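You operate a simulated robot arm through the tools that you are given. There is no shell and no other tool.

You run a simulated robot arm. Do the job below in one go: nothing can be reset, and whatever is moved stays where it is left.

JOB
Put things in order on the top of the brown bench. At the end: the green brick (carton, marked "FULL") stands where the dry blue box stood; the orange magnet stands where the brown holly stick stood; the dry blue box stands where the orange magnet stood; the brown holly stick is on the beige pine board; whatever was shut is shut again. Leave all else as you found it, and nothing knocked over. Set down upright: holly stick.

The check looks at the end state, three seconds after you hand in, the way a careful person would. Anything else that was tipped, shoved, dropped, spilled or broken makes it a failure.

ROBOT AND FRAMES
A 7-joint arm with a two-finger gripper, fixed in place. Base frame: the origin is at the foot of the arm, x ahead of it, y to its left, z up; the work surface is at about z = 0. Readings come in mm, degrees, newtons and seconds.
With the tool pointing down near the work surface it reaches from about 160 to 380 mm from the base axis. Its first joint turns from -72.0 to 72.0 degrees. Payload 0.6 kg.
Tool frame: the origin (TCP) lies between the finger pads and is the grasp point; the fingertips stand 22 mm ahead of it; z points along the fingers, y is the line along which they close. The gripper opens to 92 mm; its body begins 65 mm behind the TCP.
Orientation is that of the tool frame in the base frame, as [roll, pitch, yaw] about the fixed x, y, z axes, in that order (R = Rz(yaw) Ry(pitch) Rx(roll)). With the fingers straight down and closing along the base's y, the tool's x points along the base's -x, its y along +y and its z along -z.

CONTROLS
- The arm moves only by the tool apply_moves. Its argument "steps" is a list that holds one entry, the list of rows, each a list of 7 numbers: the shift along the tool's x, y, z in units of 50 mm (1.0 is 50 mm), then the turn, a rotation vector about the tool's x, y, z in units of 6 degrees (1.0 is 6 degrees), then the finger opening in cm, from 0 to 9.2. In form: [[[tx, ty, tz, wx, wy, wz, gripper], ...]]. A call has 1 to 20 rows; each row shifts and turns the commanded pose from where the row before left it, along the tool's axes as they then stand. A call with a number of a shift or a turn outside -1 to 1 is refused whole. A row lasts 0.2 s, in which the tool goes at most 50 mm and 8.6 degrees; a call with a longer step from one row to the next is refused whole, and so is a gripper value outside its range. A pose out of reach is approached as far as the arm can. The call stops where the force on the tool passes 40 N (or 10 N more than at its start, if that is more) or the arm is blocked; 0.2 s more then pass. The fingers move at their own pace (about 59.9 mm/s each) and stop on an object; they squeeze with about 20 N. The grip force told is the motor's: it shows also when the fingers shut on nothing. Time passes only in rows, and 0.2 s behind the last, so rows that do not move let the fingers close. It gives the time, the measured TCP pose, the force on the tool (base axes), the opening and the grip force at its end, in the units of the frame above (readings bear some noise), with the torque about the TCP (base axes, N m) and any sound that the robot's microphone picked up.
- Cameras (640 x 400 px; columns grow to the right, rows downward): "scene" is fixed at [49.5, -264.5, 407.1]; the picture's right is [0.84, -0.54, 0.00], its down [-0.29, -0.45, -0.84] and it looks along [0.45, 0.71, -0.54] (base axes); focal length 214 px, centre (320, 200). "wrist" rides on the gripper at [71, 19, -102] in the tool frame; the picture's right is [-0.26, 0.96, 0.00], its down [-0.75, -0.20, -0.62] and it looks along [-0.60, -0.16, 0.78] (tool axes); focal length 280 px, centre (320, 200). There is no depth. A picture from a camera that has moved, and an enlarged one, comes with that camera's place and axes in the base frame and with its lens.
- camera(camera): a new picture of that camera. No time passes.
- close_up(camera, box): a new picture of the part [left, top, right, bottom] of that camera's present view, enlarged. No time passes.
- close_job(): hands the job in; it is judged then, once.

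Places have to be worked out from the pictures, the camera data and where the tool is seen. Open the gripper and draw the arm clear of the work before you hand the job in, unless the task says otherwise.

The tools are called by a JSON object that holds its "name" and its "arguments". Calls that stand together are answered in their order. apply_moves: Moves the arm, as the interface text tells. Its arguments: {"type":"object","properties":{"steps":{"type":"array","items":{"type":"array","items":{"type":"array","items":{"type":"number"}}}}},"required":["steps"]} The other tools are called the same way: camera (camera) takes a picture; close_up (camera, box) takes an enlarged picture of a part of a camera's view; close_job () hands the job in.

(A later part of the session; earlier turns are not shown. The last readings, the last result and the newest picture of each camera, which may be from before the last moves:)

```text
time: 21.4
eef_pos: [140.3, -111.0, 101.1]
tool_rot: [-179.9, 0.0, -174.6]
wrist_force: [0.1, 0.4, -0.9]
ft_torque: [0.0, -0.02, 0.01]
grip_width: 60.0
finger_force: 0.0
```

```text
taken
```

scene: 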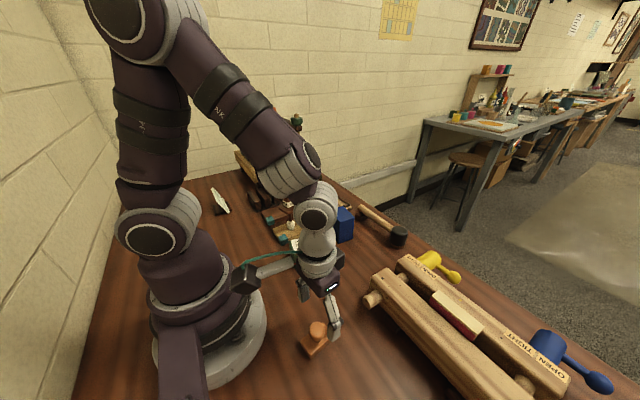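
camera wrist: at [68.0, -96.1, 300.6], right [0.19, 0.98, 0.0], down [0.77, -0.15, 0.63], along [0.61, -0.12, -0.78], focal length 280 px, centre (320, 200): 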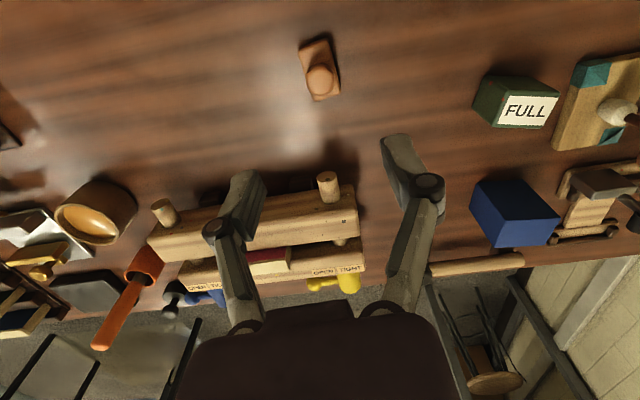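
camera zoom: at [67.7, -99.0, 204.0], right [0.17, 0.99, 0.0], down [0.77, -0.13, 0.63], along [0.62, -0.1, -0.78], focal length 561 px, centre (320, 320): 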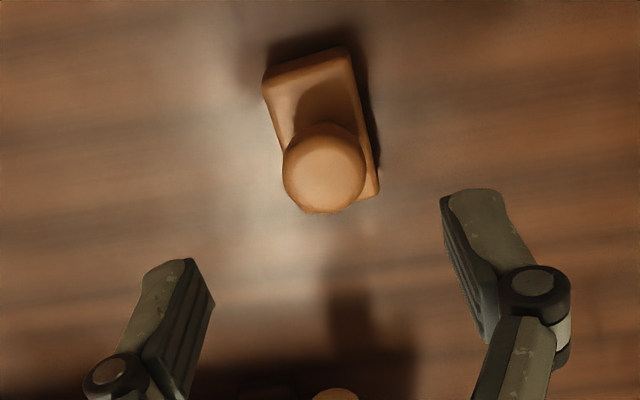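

Lateral alignment is good, and the fore-aft offset looks like a few mm toward the base. I shift 2 mm that way, go down to z≈60 and measure again.

{"name": "apply_moves", "arguments": {"steps": [[[0.04, 0.01, 0.4, 0, 0, 0, 6], [0, 0, 0.4, 0, 0, 0, 6], [0, 0, 0, 0, 0, 0, 6], [0, 0, 0, 0, 0, 0, 6]]]}}

{"name": "close_up", "arguments": {"camera": "wrist", "box": [200, 80, 440, 240]}}

{"name": "close_up", "arguments": {"camera": "scene", "box": [256, 255, 384, 375]}}

```text
time: 22.4
eef_pos: [139.0, -109.9, 60.7]
tool_rot: [179.9, 0.0, -174.6]
wrist_force: [-0.3, -0.5, -0.9]
ft_torque: [0.01, 0.01, 0.01]
grip_width: 59.9
finger_force: 0.0
```

```text
2.50 times, centred on (320, 160) of wrist
camera zoom: at [66.6, -97.3, 162.3], right [0.17, 0.99, 0.0], down [0.77, -0.13, 0.63], along [0.62, -0.1, -0.78], focal length 701 px, centre (320, 300)
```

zoom: 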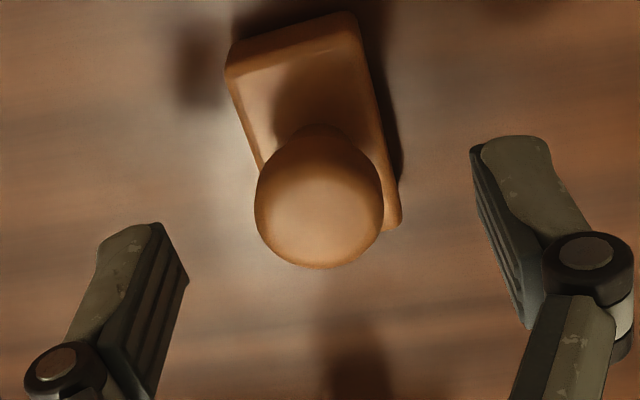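

```text
3.33 times, centred on (320, 315) of scene
camera zoom: at [49.5, -264.5, 407.1], right [0.84, -0.54, 0.0], down [-0.29, -0.45, -0.84], along [0.45, 0.71, -0.54], focal length 715 px, centre (320, -183)
```

zoom: 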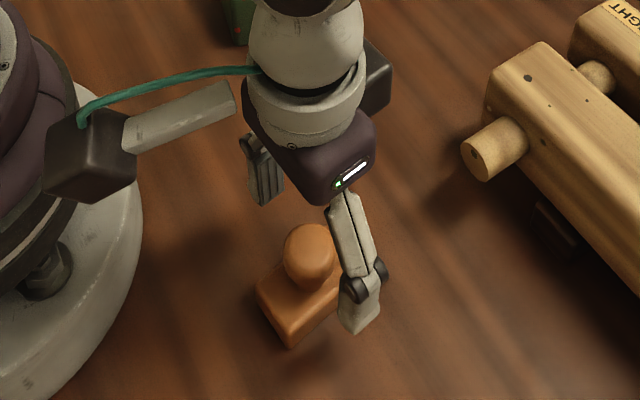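

The knob is now under the TCP and the wrist camera housing has roughly 25 mm clearance to the arm's column. I go down to z≈28 so the pads straddle base and knob, then close.

{"name": "apply_moves", "arguments": {"steps": [[[0, -0.01, 0.2, 0, 0, 0, 6], [0, 0, 0.2, 0, 0, 0, 6], [0, 0, 0.2, 0, 0, 0, 5], [0, 0, 0.04, 0, 0, 0, 4.5], [0, 0, 0, 0, 0, 0, 4.5]]]}}

{"name": "camera", "arguments": {"camera": "wrist"}}

{"name": "close_up", "arguments": {"camera": "scene", "box": [256, 255, 384, 375]}}

```text
time: 23.6
eef_pos: [137.9, -110.1, 27.3]
tool_rot: [180.0, 0.0, -174.5]
wrist_force: [-0.1, 0.3, -0.3]
ft_torque: [0.02, 0.0, -0.04]
grip_width: 44.8
finger_force: 0.0
```

```text
taken
camera wrist: at [64.4, -97.7, 130.1], right [0.17, 0.99, 0.0], down [0.77, -0.13, 0.62], along [0.62, -0.11, -0.78], focal length 280 px, centre (320, 200)
```

wrist: 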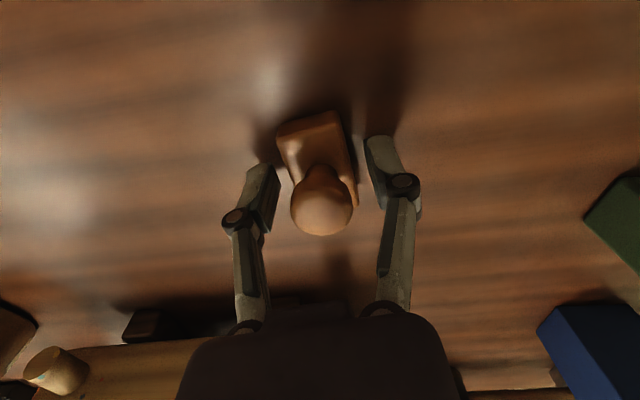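

```text
3.33 times, centred on (320, 315) of scene
camera zoom: at [49.5, -264.5, 407.1], right [0.84, -0.54, 0.0], down [-0.29, -0.45, -0.84], along [0.45, 0.71, -0.54], focal length 715 px, centre (320, -183)
```

zoom: 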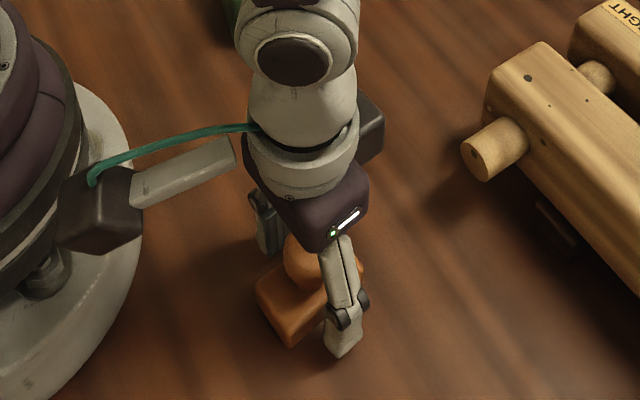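

Both pads straddle the magnet evenly. I close on it.

{"name": "apply_moves", "arguments": {"steps": [[[0, 0, 0, 0, 0, 0, 3.6], [0, 0, 0, 0, 0, 0, 3.0], [0, 0, 0, 0, 0, 0, 2.0], [0, 0, 0, 0, 0, 0, 1.0], [0, 0, 0, 0, 0, 0, 1.0]]]}}

{"name": "camera", "arguments": {"camera": "wrist"}}

```text
time: 24.8
eef_pos: [136.8, -110.1, 28.4]
tool_rot: [180.0, 0.0, -174.5]
wrist_force: [0.5, 0.3, 4.4]
ft_torque: [0.0, 0.0, 0.05]
grip_width: 29.5
finger_force: 19.9
```

```text
taken
camera wrist: at [64.5, -97.7, 130.2], right [0.17, 0.99, 0.0], down [0.77, -0.13, 0.63], along [0.62, -0.11, -0.78], focal length 280 px, centre (320, 200)
```

wrist: 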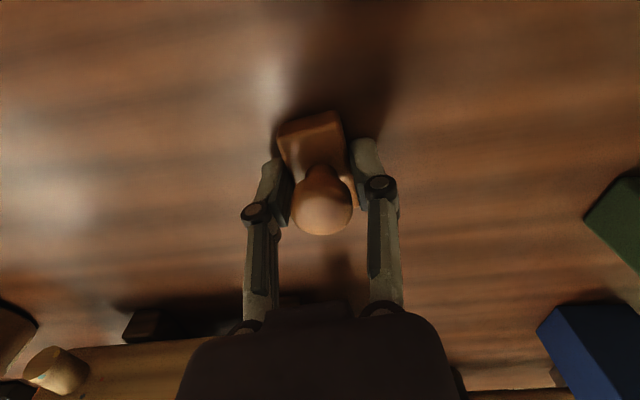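

It grips at 29.5 mm on the base sides. I lift a little and check the load and that it comes up level.

{"name": "apply_moves", "arguments": {"steps": [[[0, 0, -0.1, 0, 0, 0, 1.0], [0, 0, -0.2, 0, 0, 0, 1.0], [0, 0, -0.3, 0, 0, 0, 1.0], [0, 0, 0, 0, 0, 0, 1.0]]]}}

{"name": "close_up", "arguments": {"camera": "scene", "box": [256, 240, 384, 360]}}

{"name": "camera", "arguments": {"camera": "wrist"}}

```text
time: 25.8
eef_pos: [137.4, -108.9, 59.4]
tool_rot: [-180.0, 0.0, -174.6]
wrist_force: [0.0, 0.9, -1.4]
ft_torque: [0.0, 0.0, 0.02]
grip_width: 29.6
finger_force: 20.3
```

```text
3.33 times, centred on (320, 300) of scene
camera zoom: at [49.5, -264.5, 407.1], right [0.84, -0.54, 0.0], down [-0.29, -0.45, -0.84], along [0.45, 0.71, -0.54], focal length 715 px, centre (320, -133)
```

zoom: 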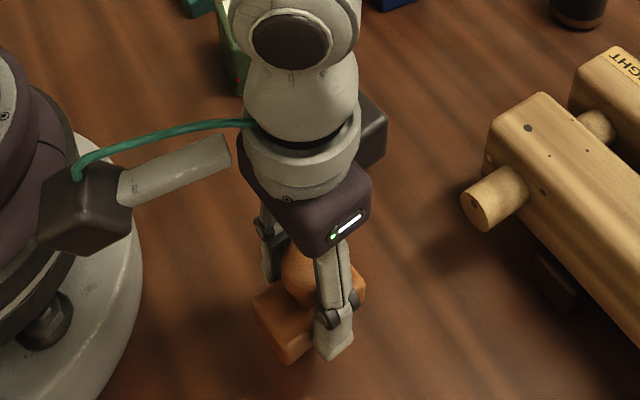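

```text
taken
camera wrist: at [64.9, -96.5, 161.1], right [0.17, 0.99, 0.0], down [0.77, -0.13, 0.62], along [0.62, -0.1, -0.78], focal length 280 px, centre (320, 200)
```

wrist: 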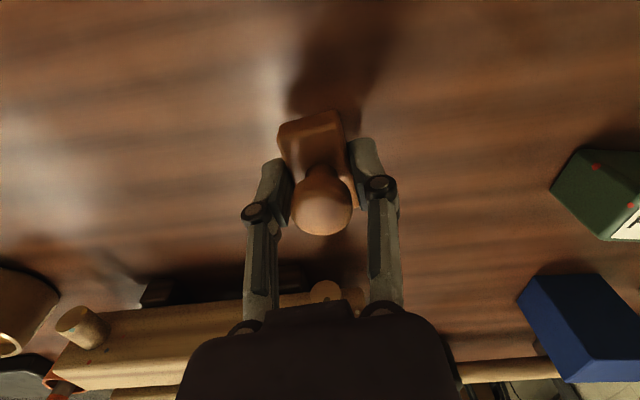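

The magnet is held level. I lift to z≈150 and carry it above the holly stick's old spot.

{"name": "apply_moves", "arguments": {"steps": [[[0, 0, -0.46, 0, 0, 0, 1.0], [0, 0, -0.46, 0, 0, 0, 1.0], [0, 0, -0.46, 0, 0, 0, 1.0], [0, 0, -0.46, 0, 0, 0, 1.0], [-0.291, 0.107, 0, 0, 0, 0, 1.0], [-0.582, 0.213, 0, 0, 0, 0, 1.0], [-0.582, 0.213, 0, 0, 0, 0, 1.0], [-0.582, 0.213, 0, 0, 0, 0, 1.0], [-0.582, 0.213, 0, 0, 0, 0, 1.0], [-0.582, 0.213, 0, 0, 0, 0, 1.0], [-0.291, 0.107, 0, 0, 0, 0, 1.0], [0, 0, 0, 0, 0, 0, 1.0], [0, 0, 0, 0, 0, 0, 1.0]]]}}

{"name": "camera", "arguments": {"camera": "scene"}}

{"name": "camera", "arguments": {"camera": "wrist"}}

```text
time: 28.6
eef_pos: [307.2, -29.2, 151.1]
tool_rot: [-179.9, -0.1, -174.5]
wrist_force: [-0.2, -0.8, -1.0]
ft_torque: [0.0, -0.03, 0.02]
grip_width: 29.5
finger_force: 20.1
```

```text
taken
```

scene: 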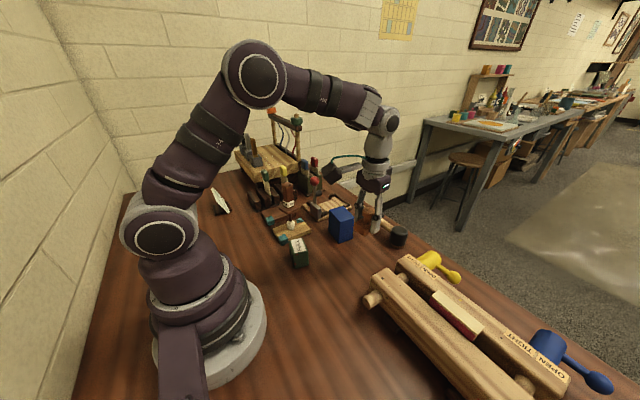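

```text
taken
camera wrist: at [234.1, -17.2, 252.5], right [0.17, 0.99, 0.0], down [0.77, -0.13, 0.62], along [0.62, -0.1, -0.78], focal length 280 px, centre (320, 200)
```

wrist: 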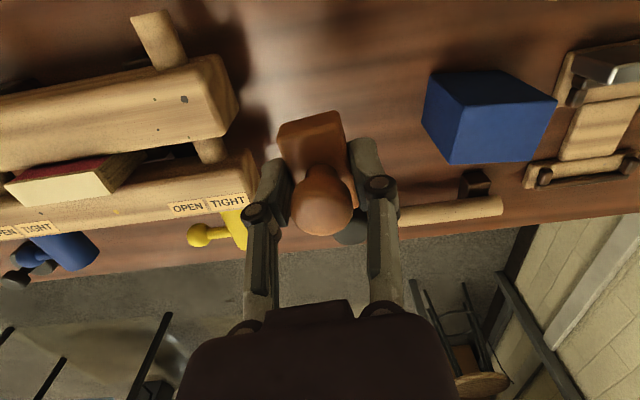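

The magnet is over the empty spot, clear of the clamp and the blue box. I descend to about 5 mm above the bench and look.

{"name": "apply_moves", "arguments": {"steps": [[[0, 0, 0.4, 0, 0, 0, 1.0], [0, 0, 0.4, 0, 0, 0, 1.0], [0, 0, 0.4, 0, 0, 0, 1.0], [0, 0, 0.4, 0, 0, 0, 1.0], [0, 0, 0.4, 0, 0, 0, 1.0], [0, 0, 0.3, 0, 0, 0, 1.0], [0, 0, 0, 0, 0, 0, 1.0], [0, 0, 0, 0, 0, 0, 1.0]]]}}

{"name": "close_up", "arguments": {"camera": "scene", "box": [310, 170, 438, 290]}}

{"name": "camera", "arguments": {"camera": "wrist"}}

```text
time: 30.4
eef_pos: [305.3, -29.6, 36.0]
tool_rot: [-180.0, 0.0, -174.5]
wrist_force: [-0.6, 0.5, -0.4]
ft_torque: [0.0, 0.0, 0.02]
grip_width: 29.4
finger_force: 20.0
```

```text
3.33 times, centred on (374, 230) of scene
camera zoom: at [49.5, -264.5, 407.1], right [0.84, -0.54, 0.0], down [-0.29, -0.45, -0.84], along [0.45, 0.71, -0.54], focal length 715 px, centre (140, 100)
```

zoom: 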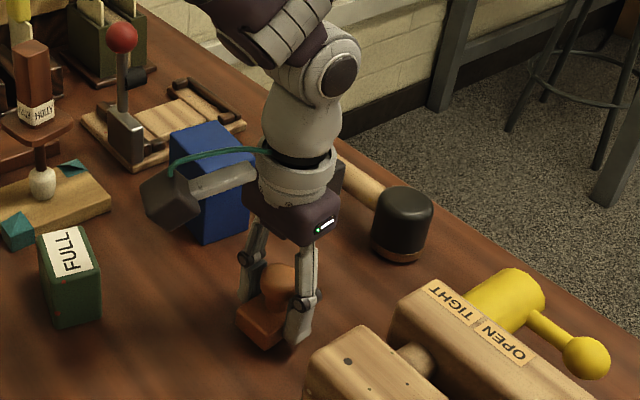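

```text
taken
camera wrist: at [232.6, -16.9, 137.7], right [0.17, 0.99, 0.0], down [0.77, -0.13, 0.63], along [0.62, -0.11, -0.78], focal length 280 px, centre (320, 200)
```

wrist: 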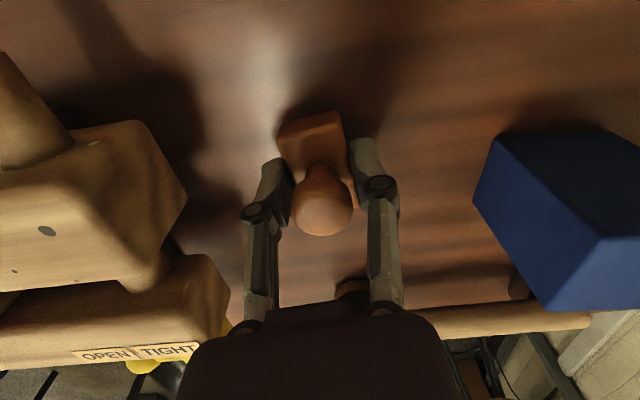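

All clear. I creep down to touch.

{"name": "apply_moves", "arguments": {"steps": [[[0, 0, 0.05, 0, 0, 0, 1.0], [0, 0, 0.05, 0, 0, 0, 1.0], [0, 0, 0.02, 0, 0, 0, 1.0], [0, 0, 0, 0, 0, 0, 1.0]]]}}

{"name": "apply_moves", "arguments": {"steps": [[[0, 0, 0.016, 0, 0, 0, 1.0], [0, 0, 0, 0, 0, 0, 1.0]]]}}

```text
time: 31.4
eef_pos: [305.6, -29.8, 30.0]
tool_rot: [179.9, 0.0, -174.5]
wrist_force: [0.4, 0.7, -1.0]
ft_torque: [0.03, 0.01, 0.01]
grip_width: 29.8
finger_force: 20.0
```

```text
time: 32.0
eef_pos: [305.1, -30.0, 28.0]
tool_rot: [-180.0, -0.1, -174.5]
wrist_force: [-0.3, -0.8, -2.3]
ft_torque: [-0.05, 0.0, -0.03]
grip_width: 29.6
finger_force: 19.7
```

No clear contact yet; I continue in sub-millimetre steps.

{"name": "apply_moves", "arguments": {"steps": [[[0, 0, 0.012, 0, 0, 0, 1.0], [0, 0, 0, 0, 0, 0, 1.0]]]}}

{"name": "apply_moves", "arguments": {"steps": [[[0, 0, 0.012, 0, 0, 0, 1.0], [0, 0, 0, 0, 0, 0, 1.0]]]}}

{"name": "close_up", "arguments": {"camera": "scene", "box": [330, 215, 394, 275]}}

```text
time: 32.6
eef_pos: [305.2, -30.4, 27.0]
tool_rot: [-180.0, 0.0, -174.6]
wrist_force: [0.4, 0.2, -0.9]
ft_torque: [0.0, 0.02, 0.01]
grip_width: 29.7
finger_force: 19.9
```

```text
time: 33.2
eef_pos: [304.6, -29.6, 26.9]
tool_rot: [180.0, 0.0, -174.5]
wrist_force: [-2.8, 0.0, 10.4]
ft_torque: [0.02, -0.05, 0.01]
grip_width: 29.4
finger_force: 20.0
```

```text
6.67 times, centred on (362, 245) of scene
camera zoom: at [49.5, -264.5, 407.1], right [0.84, -0.54, 0.0], down [-0.29, -0.45, -0.84], along [0.45, 0.71, -0.54], focal length 1430 px, centre (40, -100)
```

zoom: 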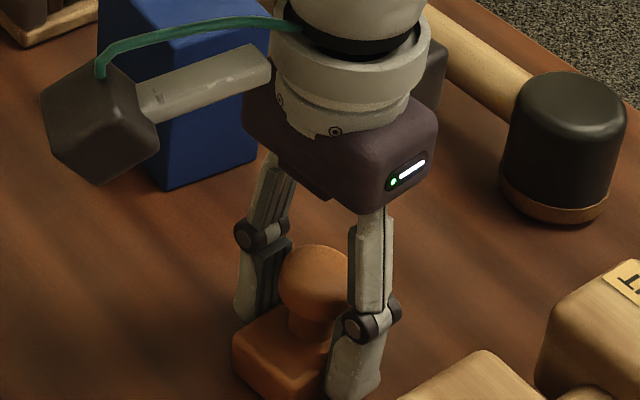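

Contact is firm (10 N), so the magnet is standing on the bench. I open to 46 mm and rise straight up.

{"name": "apply_moves", "arguments": {"steps": [[[0, 0, -0.008, 0, 0, 0, 2.8], [0, 0, 0, 0, 0, 0, 3.2], [0, 0, 0, 0, 0, 0, 4.0], [0, 0, 0, 0, 0, 0, 4.6], [0, 0, 0, 0, 0, 0, 4.6], [0, 0, -0.2, 0, 0, 0, 4.6], [0, 0, -0.4, 0, 0, 0, 4.6], [0, 0, -0.6, 0, 0, 0, 4.6], [0, 0, -0.8, 0, 0, 0, 4.6], [0, 0, -0.8, 0, 0, 0, 4.6], [0, 0, -0.6, 0, 0, 0, 4.6], [0, 0, 0, 0, 0, 0, 4.6]]]}}

{"name": "camera", "arguments": {"camera": "scene"}}

{"name": "camera", "arguments": {"camera": "wrist"}}

```text
time: 35.8
eef_pos: [307.8, -28.8, 197.9]
tool_rot: [180.0, 0.1, -174.5]
wrist_force: [0.6, -0.1, 0.3]
ft_torque: [-0.01, -0.02, 0.03]
grip_width: 46.0
finger_force: 0.0
```

```text
taken
```

scene: 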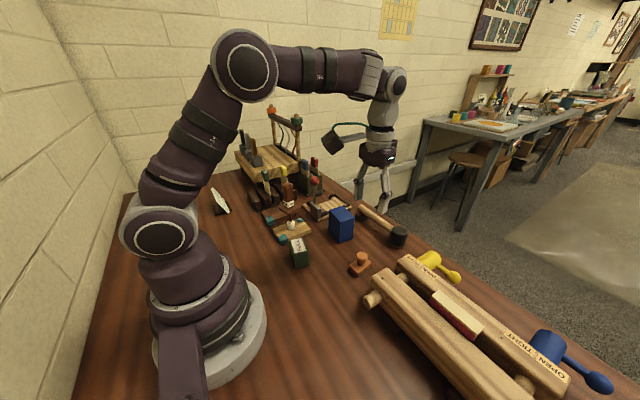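

```text
taken
camera wrist: at [234.7, -16.5, 301.0], right [0.17, 0.99, 0.0], down [0.77, -0.13, 0.63], along [0.62, -0.1, -0.78], focal length 280 px, centre (320, 200)
```

wrist: 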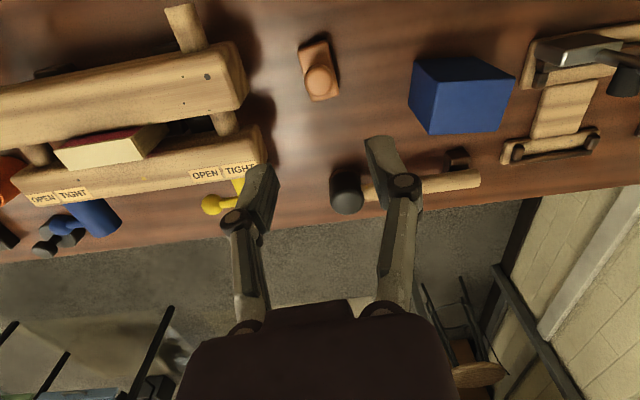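

The magnet now stands on the holly stick's old place. Next is the blue box at about (344,87): I move above it at height, turn to yaw 172° to match its faces, and check.

{"name": "apply_moves", "arguments": {"steps": [[[0, 0, 0, 0, 0, 0.744, 8], [0, 0, 0, 0, 0, 0.744, 8], [0, 0, 0, 0, 0, 0.744, 8], [-0.109, 0.606, 0, 0, 0, 0, 8], [-0.109, 0.606, 0, 0, 0, 0, 8], [-0.109, 0.606, 0, 0, 0, 0, 8], [-0.109, 0.606, 0, 0, 0, 0, 8], [0, 0, 0, 0, 0, 0, 8], [0, 0, 0, 0, 0, 0, 8]]]}}

{"name": "camera", "arguments": {"camera": "wrist"}}

{"name": "close_up", "arguments": {"camera": "wrist", "box": [250, 30, 400, 140]}}

{"name": "close_up", "arguments": {"camera": "scene", "box": [300, 180, 420, 290]}}

```text
time: 37.8
eef_pos: [342.8, 88.3, 198.9]
tool_rot: [179.9, 0.0, 172.0]
wrist_force: [0.3, -1.0, 0.9]
ft_torque: [-0.02, -0.02, -0.06]
grip_width: 80.0
finger_force: 0.1
```

```text
taken
camera wrist: at [275.6, 117.3, 300.9], right [0.39, 0.92, 0.0], down [0.72, -0.31, 0.62], along [0.57, -0.24, -0.78], focal length 280 px, centre (320, 200)
```

wrist: 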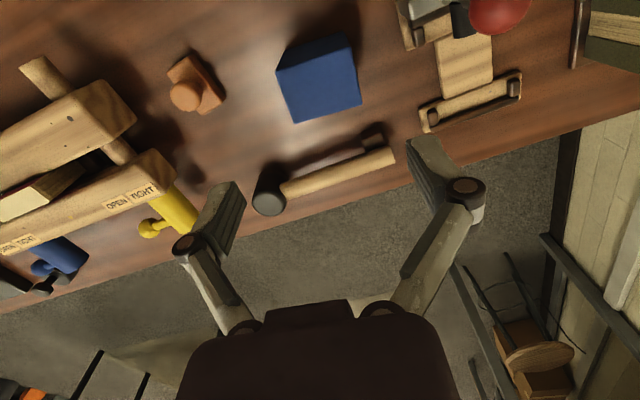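

```text
3.64 times, centred on (325, 85) of wrist
camera zoom: at [275.6, 117.3, 300.9], right [0.39, 0.92, 0.0], down [0.72, -0.31, 0.62], along [0.57, -0.24, -0.78], focal length 1020 px, centre (302, 618)
```

zoom: 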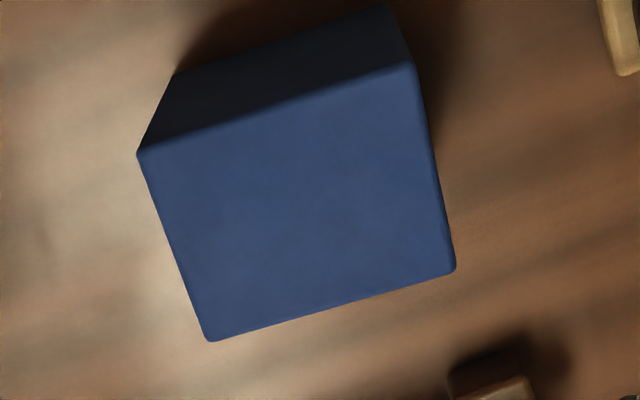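

```text
3.64 times, centred on (360, 235) of scene
camera zoom: at [49.5, -264.5, 407.1], right [0.84, -0.54, 0.0], down [-0.29, -0.45, -0.84], along [0.45, 0.71, -0.54], focal length 780 px, centre (174, 73)
```

zoom: 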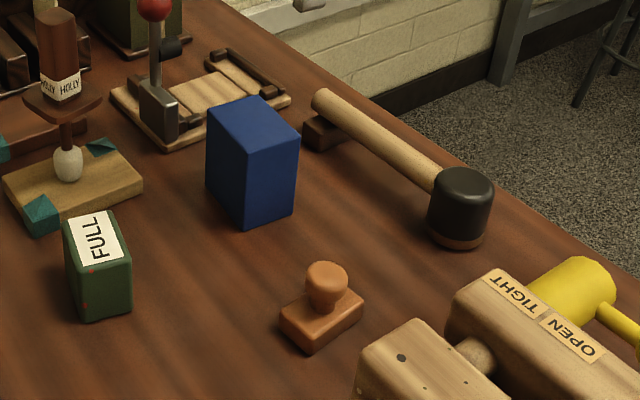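

The wrist view puts the box centre about 4 mm nearer the base than the TCP and about 1.4° off in yaw, with a width of about 59 mm. I correct both and descend to z≈100, fingertips just above the box top, to re-check.

{"name": "apply_moves", "arguments": {"steps": [[[0.08, 0.01, 0, 0, 0, -0.23, 8.4], [0, 0, 0.5, 0, 0, 0, 8.4], [0, 0, 0.5, 0, 0, 0, 8.4], [0, 0, 0.5, 0, 0, 0, 8.4], [0, 0, 0.45, 0, 0, 0, 8.4], [0, 0, 0, 0, 0, 0, 8.4], [0, 0, 0, 0, 0, 0, 8.4]]]}}

{"name": "camera", "arguments": {"camera": "wrist"}}

{"name": "close_up", "arguments": {"camera": "scene", "box": [290, 150, 420, 270]}}

```text
time: 39.4
eef_pos: [340.0, 87.9, 100.4]
tool_rot: [-180.0, 0.1, 173.5]
wrist_force: [-0.7, 0.9, 0.6]
ft_torque: [-0.02, 0.0, 0.0]
grip_width: 83.8
finger_force: 0.1
```

```text
taken
camera wrist: at [271.8, 116.0, 202.4], right [0.37, 0.93, 0.0], down [0.73, -0.29, 0.62], along [0.58, -0.23, -0.78], focal length 280 px, centre (320, 200)
```

wrist: 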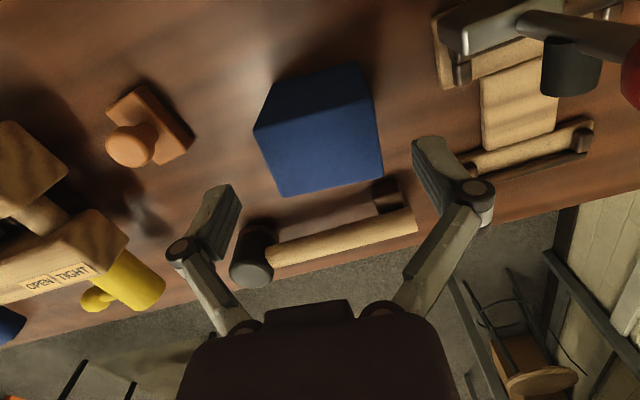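

```text
3.33 times, centred on (355, 210) of scene
camera zoom: at [49.5, -264.5, 407.1], right [0.84, -0.54, 0.0], down [-0.29, -0.45, -0.84], along [0.45, 0.71, -0.54], focal length 715 px, centre (203, 167)
```

zoom: 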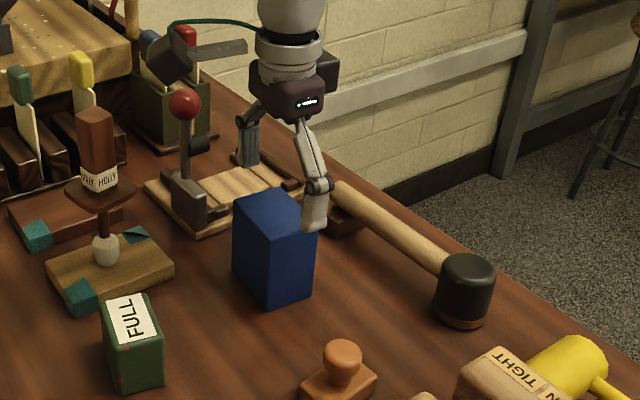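

The box is centred exactly between the fingers. I narrow to 76 mm for clearance from the lever, descend to z≈40 and close.

{"name": "apply_moves", "arguments": {"steps": [[[0, 0, 0, 0, 0, 0, 7.8], [0, 0, 0.3, 0, 0, 0, 7.6], [0, 0, 0.3, 0, 0, 0, 7.6], [0, 0, 0.3, 0, 0, 0, 7.6], [0, 0, 0.3, 0, 0, 0, 7.6], [0, 0, 0, 0, 0, 0, 7.6]]]}}

{"name": "camera", "arguments": {"camera": "wrist"}}

{"name": "close_up", "arguments": {"camera": "scene", "box": [290, 150, 420, 270]}}

```text
time: 40.8
eef_pos: [342.5, 90.3, 38.4]
tool_rot: [179.9, 0.0, 173.5]
wrist_force: [0.5, 0.0, 0.1]
ft_torque: [0.03, 0.01, -0.05]
grip_width: 76.0
finger_force: 0.0
```

```text
taken
camera wrist: at [272.6, 116.6, 141.6], right [0.37, 0.93, 0.0], down [0.73, -0.29, 0.63], along [0.58, -0.23, -0.78], focal length 280 px, centre (320, 200)
```

wrist: 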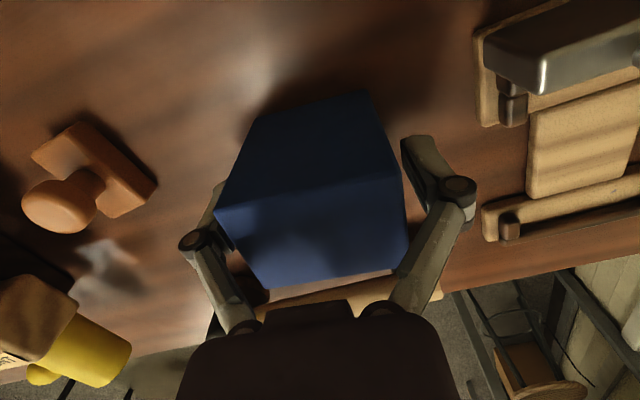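

```text
3.33 times, centred on (355, 210) of scene
camera zoom: at [49.5, -264.5, 407.1], right [0.84, -0.54, 0.0], down [-0.29, -0.45, -0.84], along [0.45, 0.71, -0.54], focal length 715 px, centre (203, 167)
```

zoom: 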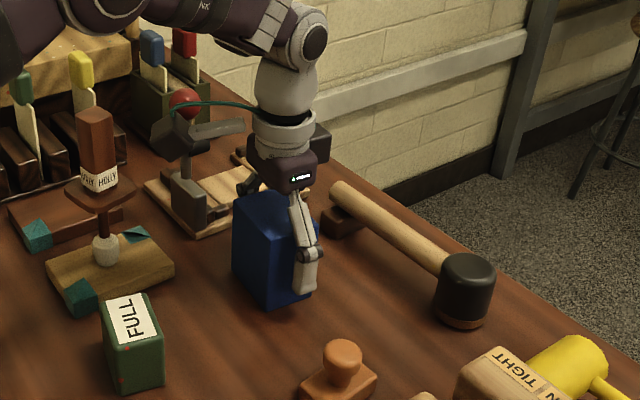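

The fingers straddle the box evenly. I close on it.

{"name": "apply_moves", "arguments": {"steps": [[[0, 0, 0, 0, 0, 0, 6.8], [0, 0, 0, 0, 0, 0, 6.2], [0, 0, 0, 0, 0, 0, 5.4], [0, 0, 0, 0, 0, 0, 4.5], [0, 0, 0, 0, 0, 0, 4.5]]]}}

{"name": "close_up", "arguments": {"camera": "wrist", "box": [0, 150, 200, 340]}}

{"name": "camera", "arguments": {"camera": "wrist"}}

```text
time: 42.0
eef_pos: [342.6, 89.5, 41.1]
tool_rot: [180.0, -0.1, 173.5]
wrist_force: [-2.5, -0.1, 12.6]
ft_torque: [-0.03, 0.05, 0.01]
grip_width: 60.8
finger_force: 19.9
```

```text
2.11 times, centred on (100, 245) of wrist
camera zoom: at [272.6, 116.7, 142.0], right [0.37, 0.93, 0.0], down [0.72, -0.29, 0.63], along [0.58, -0.23, -0.78], focal length 590 px, centre (783, 105)
```

zoom: 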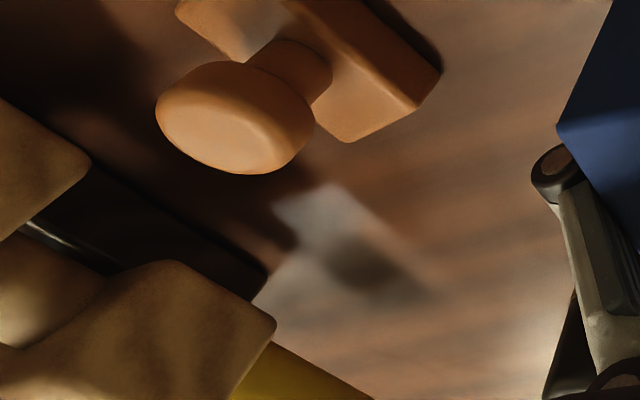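

```text
taken
camera wrist: at [272.6, 116.7, 142.0], right [0.37, 0.93, 0.0], down [0.72, -0.29, 0.63], along [0.58, -0.23, -0.78], focal length 280 px, centre (320, 200)
```

wrist: 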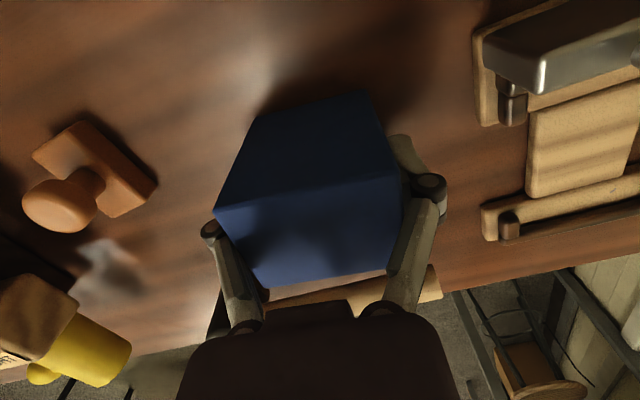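

It grips at 60.8 mm. I lift it a little first and check the load and grip.

{"name": "apply_moves", "arguments": {"steps": [[[0, 0, -0.1, 0, 0, 0, 4.5], [0, 0, -0.2, 0, 0, 0, 4.5], [0, 0, -0.3, 0, 0, 0, 4.5], [0, 0, 0, 0, 0, 0, 4.5]]]}}

{"name": "close_up", "arguments": {"camera": "scene", "box": [290, 150, 420, 270]}}

```text
time: 43.0
eef_pos: [339.5, 88.9, 68.3]
tool_rot: [180.0, 0.0, 173.4]
wrist_force: [0.9, -0.7, -1.9]
ft_torque: [0.01, 0.01, 0.01]
grip_width: 60.3
finger_force: 19.8
```

```text
3.33 times, centred on (355, 210) of scene
camera zoom: at [49.5, -264.5, 407.1], right [0.84, -0.54, 0.0], down [-0.29, -0.45, -0.84], along [0.45, 0.71, -0.54], focal length 715 px, centre (203, 167)
```

zoom: 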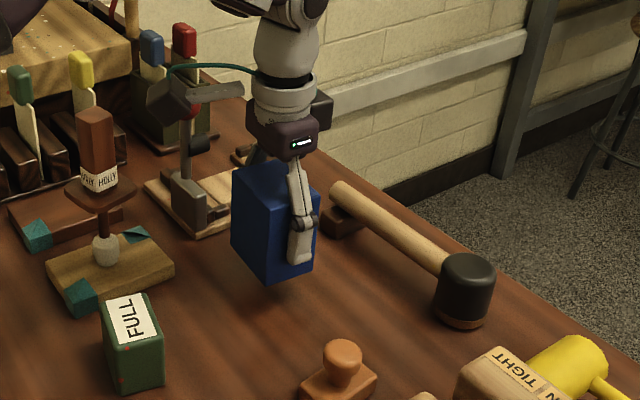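

The box is firm in the grip (about 0.2 kg). I raise it to z≈160, turn to yaw 185° and carry it to the magnet's old place.

{"name": "apply_moves", "arguments": {"steps": [[[0, 0, -0.45, 0, 0, 0, 4.5], [0, 0, -0.45, 0, 0, 0, 4.5], [0, 0, -0.45, 0, 0, 0, 4.5], [0, 0, -0.45, 0, 0, 0, 4.5], [0, 0, 0, 0, 0, -0.661, 4.5], [0, 0, 0, 0, 0, -0.661, 4.5], [0, 0, 0, 0, 0, -0.661, 4.5], [0.275, -0.223, 0, 0, 0, 0, 4.5], [0.55, -0.4455, 0, 0, 0, 0, 4.5], [0.55, -0.4455, 0, 0, 0, 0, 4.5], [0.55, -0.4455, 0, 0, 0, 0, 4.5], [0.55, -0.4455, 0, 0, 0, 0, 4.5], [0.55, -0.4455, 0, 0, 0, 0, 4.5], [0.55, -0.4455, 0, 0, 0, 0, 4.5], [0.55, -0.4455, 0, 0, 0, 0, 4.5], [0.275, -0.223, 0, 0, 0, 0, 4.5], [0, 0, 0, 0, 0, 0, 4.5], [0, 0, 0, 0, 0, 0, 4.5]]]}}

{"name": "camera", "arguments": {"camera": "scene"}}

{"name": "camera", "arguments": {"camera": "wrist"}}

```text
time: 46.8
eef_pos: [134.3, -108.7, 160.6]
tool_rot: [179.9, 0.0, -174.6]
wrist_force: [-0.3, -1.0, -0.7]
ft_torque: [-0.03, 0.02, -0.02]
grip_width: 59.5
finger_force: 19.6
```

```text
taken
```

scene: 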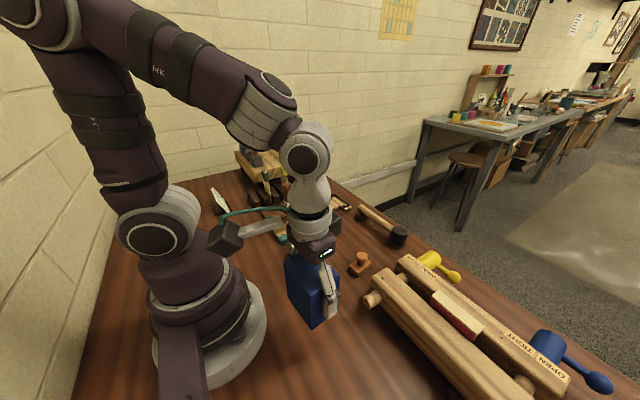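

```text
taken
camera wrist: at [61.2, -96.0, 262.5], right [0.17, 0.99, 0.0], down [0.77, -0.13, 0.63], along [0.62, -0.11, -0.78], focal length 280 px, centre (320, 200)
```

wrist: 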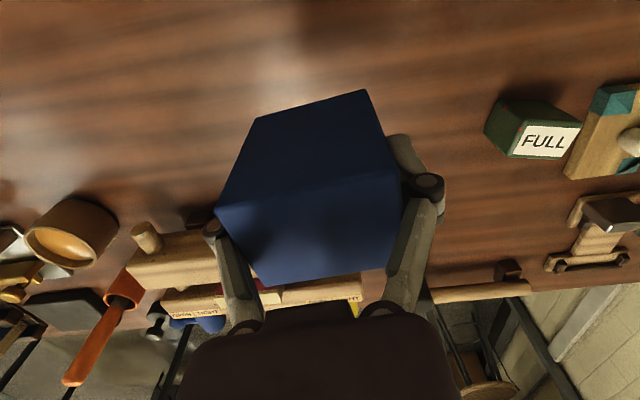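

The box is over the magnet's old place. I descend to about 10 mm above the bench and check.

{"name": "apply_moves", "arguments": {"steps": [[[0, 0, 0.3, 0, 0, 0, 4.5], [0, 0, 0.4, 0, 0, 0, 4.5], [0, 0, 0.4, 0, 0, 0, 4.5], [0, 0, 0.4, 0, 0, 0, 4.5], [0, 0, 0.4, 0, 0, 0, 4.5], [0, 0, 0.3, 0, 0, 0, 4.5], [0, 0, 0, 0, 0, 0, 4.5], [0, 0, 0, 0, 0, 0, 4.5]]]}}

{"name": "close_up", "arguments": {"camera": "scene", "box": [240, 250, 400, 390]}}

```text
time: 48.6
eef_pos: [137.4, -110.7, 48.3]
tool_rot: [180.0, 0.0, -174.6]
wrist_force: [-0.5, -0.3, -0.8]
ft_torque: [0.01, -0.01, 0.0]
grip_width: 59.7
finger_force: 20.3
```

```text
2.86 times, centred on (320, 320) of scene
camera zoom: at [49.5, -264.5, 407.1], right [0.84, -0.54, 0.0], down [-0.29, -0.45, -0.84], along [0.45, 0.71, -0.54], focal length 613 px, centre (320, -143)
```

zoom: 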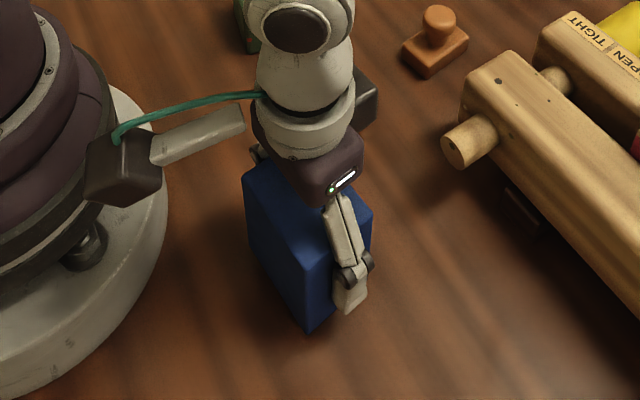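

Clear all round. I creep down to touch.

{"name": "apply_moves", "arguments": {"steps": [[[0, 0, 0.06, 0, 0, 0, 4.5], [0, 0, 0.06, 0, 0, 0, 4.5], [0, 0, 0.04, 0, 0, 0, 4.5], [0, 0, 0.02, 0, 0, 0, 4.5], [0, 0, 0, 0, 0, 0, 4.5]]]}}

{"name": "apply_moves", "arguments": {"steps": [[[0, 0, 0.014, 0, 0, 0, 4.5], [0, 0, 0, 0, 0, 0, 4.5]]]}}

{"name": "apply_moves", "arguments": {"steps": [[[0, 0, 0.014, 0, 0, 0, 4.5], [0, 0, 0, 0, 0, 0, 4.5]]]}}

```text
time: 49.8
eef_pos: [137.7, -110.4, 41.6]
tool_rot: [-180.0, 0.0, -174.5]
wrist_force: [-0.7, -0.8, -1.3]
ft_torque: [0.0, 0.01, -0.05]
grip_width: 59.6
finger_force: 19.6
```

```text
time: 50.4
eef_pos: [136.8, -109.8, 40.8]
tool_rot: [-180.0, 0.0, -174.7]
wrist_force: [-2.9, 1.9, 34.3]
ft_torque: [0.03, 0.05, -0.04]
grip_width: 60.0
finger_force: 19.9
```

```text
time: 51.0
eef_pos: [137.2, -109.3, 40.6]
tool_rot: [180.0, -0.1, -174.6]
wrist_force: [-3.5, 1.0, 30.4]
ft_torque: [0.0, 0.04, 0.0]
grip_width: 60.9
finger_force: 20.1
```

Firm contact (30 N) has been reached, so I ease back 1 mm, then open in small steps and rise.

{"name": "apply_moves", "arguments": {"steps": [[[0, 0, -0.02, 0, 0, 0, 4.5], [0, 0, 0, 0, 0, 0, 5.9], [0, 0, 0, 0, 0, 0, 6.2], [0, 0, 0, 0, 0, 0, 6.8], [0, 0, 0, 0, 0, 0, 7.6], [0, 0, 0, 0, 0, 0, 7.6]]]}}

{"name": "camera", "arguments": {"camera": "wrist"}}

{"name": "close_up", "arguments": {"camera": "scene", "box": [240, 250, 400, 390]}}

```text
time: 52.4
eef_pos: [137.6, -110.0, 41.5]
tool_rot: [-180.0, 0.0, -174.6]
wrist_force: [0.0, -0.1, -0.2]
ft_torque: [-0.03, -0.01, 0.0]
grip_width: 76.0
finger_force: 0.1
```

```text
taken
camera wrist: at [64.3, -96.7, 143.3], right [0.17, 0.99, 0.0], down [0.77, -0.13, 0.62], along [0.62, -0.11, -0.78], focal length 280 px, centre (320, 200)
```

wrist: 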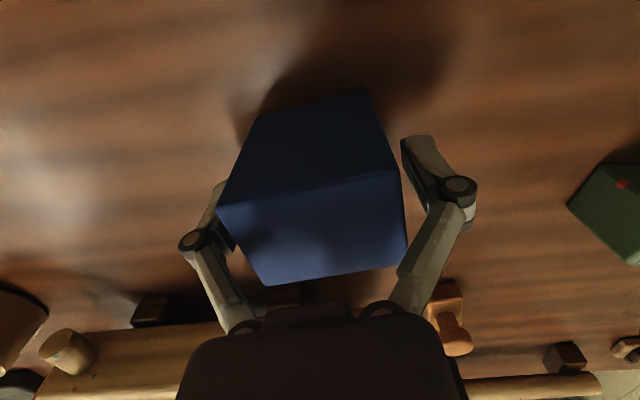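

```text
2.86 times, centred on (320, 320) of scene
camera zoom: at [49.5, -264.5, 407.1], right [0.84, -0.54, 0.0], down [-0.29, -0.45, -0.84], along [0.45, 0.71, -0.54], focal length 613 px, centre (320, -143)
```

zoom: 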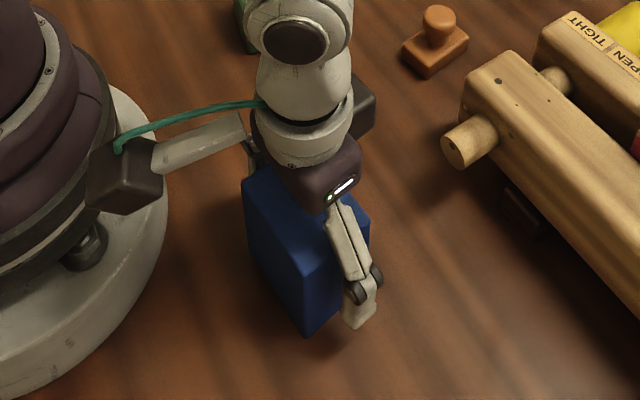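

The box has been let go and stands free. I rise straight up and verify it.

{"name": "apply_moves", "arguments": {"steps": [[[0, 0, -0.2, 0, 0, 0, 7.6], [0, 0, -0.4, 0, 0, 0, 7.6], [0, 0, -0.5, 0, 0, 0, 7.6], [0, 0, -0.55, 0, 0, 0, 7.6], [0, 0, -0.55, 0, 0, 0, 7.6], [0, 0, -0.4, 0, 0, 0, 7.6], [-0.632, -0.06, 0, 0, 0, 0, 7.6], [-0.632, -0.06, 0, 0, 0, 0, 7.6], [0, 0, 0, 0, 0, 0, 7.6]]]}}

{"name": "camera", "arguments": {"camera": "scene"}}

{"name": "close_up", "arguments": {"camera": "scene", "box": [280, 290, 380, 380]}}

```text
time: 54.4
eef_pos: [199.3, -109.9, 169.6]
tool_rot: [-179.9, -0.1, -174.6]
wrist_force: [-0.3, 0.9, -0.3]
ft_torque: [-0.02, 0.03, 0.02]
grip_width: 75.8
finger_force: 0.1
```

```text
taken
```

scene: 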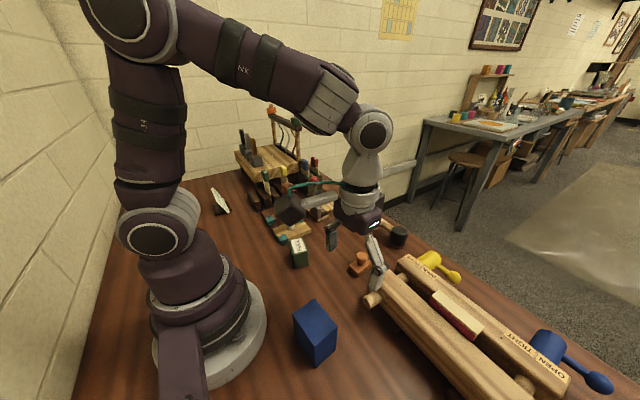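

```text
4.44 times, centred on (330, 335) of scene
camera zoom: at [49.5, -264.5, 407.1], right [0.84, -0.54, 0.0], down [-0.29, -0.45, -0.84], along [0.45, 0.71, -0.54], focal length 953 px, centre (276, -400)
```

zoom: 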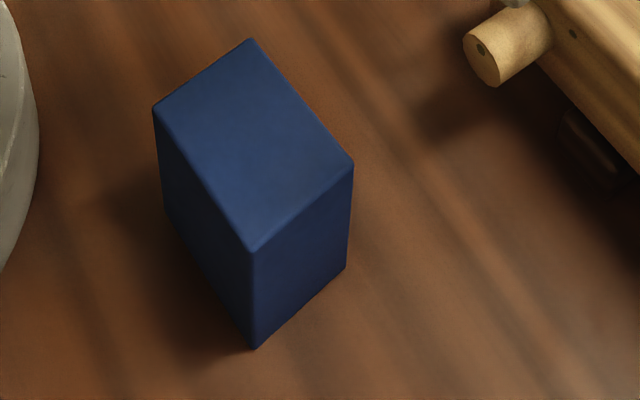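

The blue box stands upright on the magnet's old place. Now I move above the green carton and turn to yaw 166°.

{"name": "apply_moves", "arguments": {"steps": [[[-0.0567, 0.6007, 0, 0, 0, 0, 6.6], [-0.0567, 0.6007, 0, 0, 0, 0, 6.6], [-0.0567, 0.6007, 0, 0, 0, 0, 6.6], [-0.0567, 0.6007, 0, 0, 0, 0, 6.6], [-0.0567, 0.6007, 0, 0, 0, 0, 6.6], [-0.0567, 0.6007, 0, 0, 0, 0, 6.6], [0, 0, 0, 0, 0, 0.808, 6.6], [0, 0, 0, 0, 0, 0.808, 6.6], [0, 0, 0, 0, 0, 0.808, 6.6], [0, 0, 0, 0, 0, 0.808, 6.6], [0, 0, 0, 0, 0, 0, 6.6], [0, 0, 0, 0, 0, 0, 6.6]]]}}

{"name": "camera", "arguments": {"camera": "wrist"}}

{"name": "close_up", "arguments": {"camera": "wrist", "box": [260, 50, 380, 150]}}

{"name": "camera", "arguments": {"camera": "scene"}}

```text
time: 57.0
eef_pos: [201.1, 69.6, 169.9]
tool_rot: [179.9, 0.0, 166.1]
wrist_force: [-0.7, -0.2, -0.2]
ft_torque: [-0.02, 0.03, 0.02]
grip_width: 65.9
finger_force: 0.1
```

```text
taken
camera wrist: at [136.4, 105.6, 273.1], right [0.49, 0.87, 0.0], down [0.68, -0.38, 0.62], along [0.55, -0.3, -0.78], focal length 280 px, centre (320, 200)
```

wrist: 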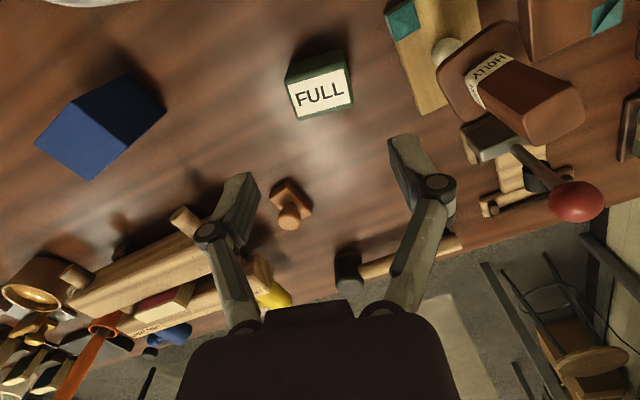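

```text
4.00 times, centred on (320, 100) of wrist
camera zoom: at [136.4, 105.6, 273.1], right [0.49, 0.87, 0.0], down [0.68, -0.38, 0.62], along [0.55, -0.3, -0.78], focal length 1122 px, centre (320, 600)
```

zoom: 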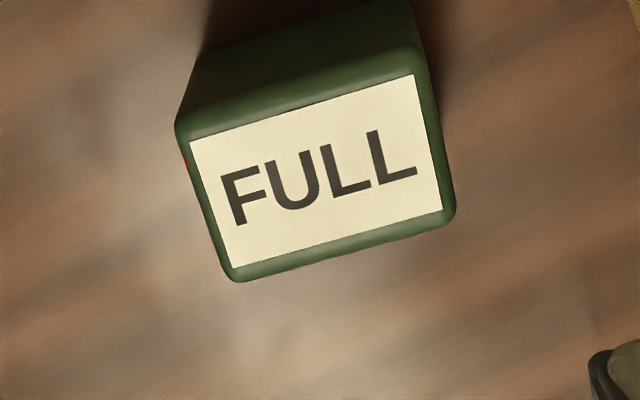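

```text
taken
```

scene: 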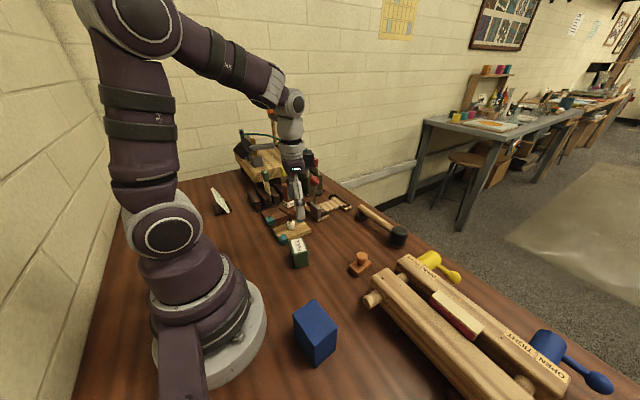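

The carton is squarely aligned under the tool, about 2–3 mm nearer the base. I correct that, set the opening to 62 mm and descend to z≈80 for a check.

{"name": "apply_moves", "arguments": {"steps": [[[0.045, 0, 0, 0, 0, 0, 6.2], [0, 0, 0.45, 0, 0, 0, 6.2], [0, 0, 0.45, 0, 0, 0, 6.2], [0, 0, 0.45, 0, 0, 0, 6.2], [0, 0, 0.45, 0, 0, 0, 6.2], [0, 0, 0, 0, 0, 0, 6.2], [0, 0, 0, 0, 0, 0, 6.2]]]}}

{"name": "camera", "arguments": {"camera": "wrist"}}

{"name": "close_up", "arguments": {"camera": "scene", "box": [240, 160, 370, 280]}}

```text
time: 58.6
eef_pos: [197.9, 73.8, 78.3]
tool_rot: [180.0, 0.0, 166.0]
wrist_force: [-0.1, 0.6, 0.2]
ft_torque: [-0.01, 0.03, 0.02]
grip_width: 62.1
finger_force: 0.0
```

```text
taken
camera wrist: at [133.7, 108.4, 181.5], right [0.49, 0.87, 0.0], down [0.68, -0.38, 0.62], along [0.55, -0.3, -0.78], focal length 280 px, centre (320, 200)
```

wrist: 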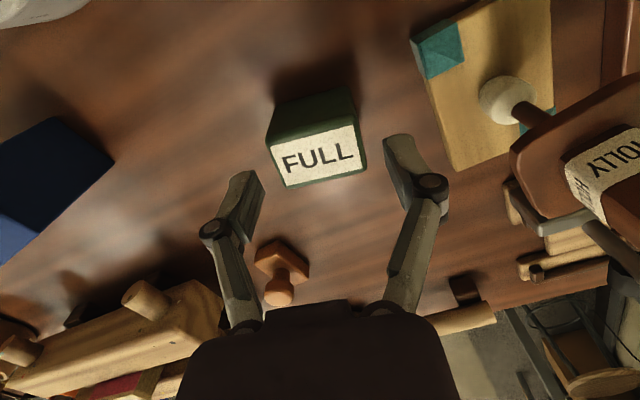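

```text
3.33 times, centred on (305, 220) of scene
camera zoom: at [49.5, -264.5, 407.1], right [0.84, -0.54, 0.0], down [-0.29, -0.45, -0.84], along [0.45, 0.71, -0.54], focal length 715 px, centre (370, 133)
```

zoom: 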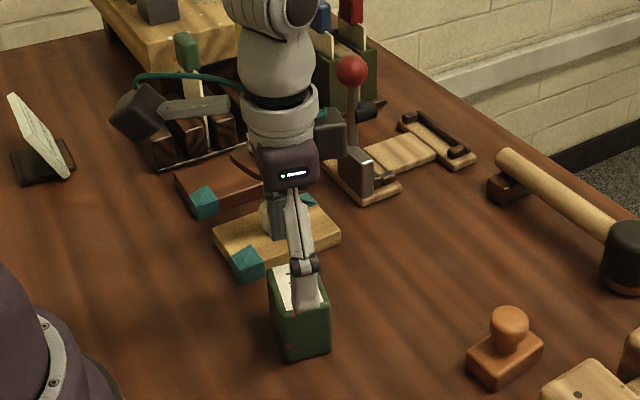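

{"name": "close_up", "arguments": {"camera": "wrist", "box": [200, 80, 460, 250]}}

```text
2.35 times, centred on (330, 165) of wrist
camera zoom: at [133.7, 108.4, 181.5], right [0.49, 0.87, 0.0], down [0.68, -0.38, 0.62], along [0.55, -0.3, -0.78], focal length 660 px, centre (296, 282)
```

zoom: 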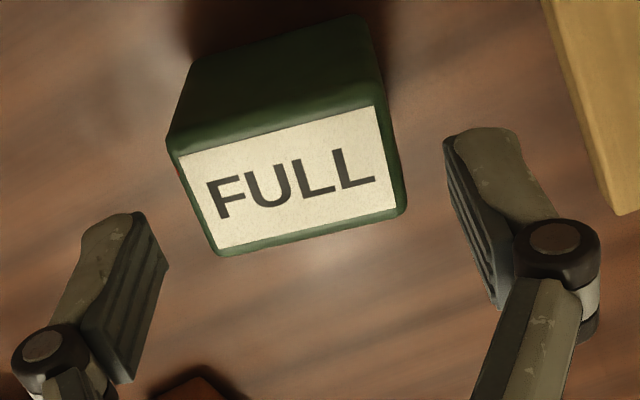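

The carton is between the pads within about 1 mm sideways. I nudge by 1 mm, descend to z≈27 and check clearance to the board before closing.

{"name": "apply_moves", "arguments": {"steps": [[[-0.02, -0.02, 0.2, 0, 0, 0, 6.2], [0, 0, 0.3, 0, 0, 0, 6.2], [0, 0, 0.3, 0, 0, 0, 6.2], [0, 0, 0.2, 0, 0, 0, 6.2], [0, 0, 0.07, 0, 0, 0, 6.2], [0, 0, 0, 0, 0, 0, 6.2]]]}}

{"name": "camera", "arguments": {"camera": "wrist"}}

{"name": "close_up", "arguments": {"camera": "scene", "box": [240, 160, 370, 280]}}

```text
time: 60.0
eef_pos: [199.0, 71.2, 27.9]
tool_rot: [-179.9, 0.0, 166.0]
wrist_force: [-0.5, 0.2, 0.6]
ft_torque: [-0.02, 0.02, 0.05]
grip_width: 61.5
finger_force: 0.0
```

```text
taken
camera wrist: at [133.7, 106.7, 129.4], right [0.49, 0.87, 0.0], down [0.68, -0.38, 0.63], along [0.55, -0.3, -0.78], focal length 280 px, centre (320, 200)
```

wrist: 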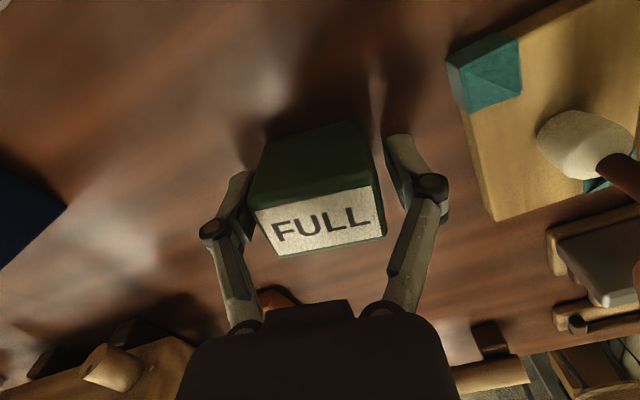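

```text
3.33 times, centred on (305, 220) of scene
camera zoom: at [49.5, -264.5, 407.1], right [0.84, -0.54, 0.0], down [-0.29, -0.45, -0.84], along [0.45, 0.71, -0.54], focal length 715 px, centre (370, 133)
```

zoom: 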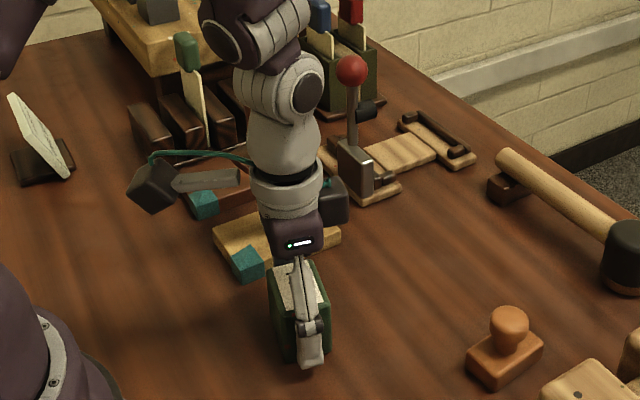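

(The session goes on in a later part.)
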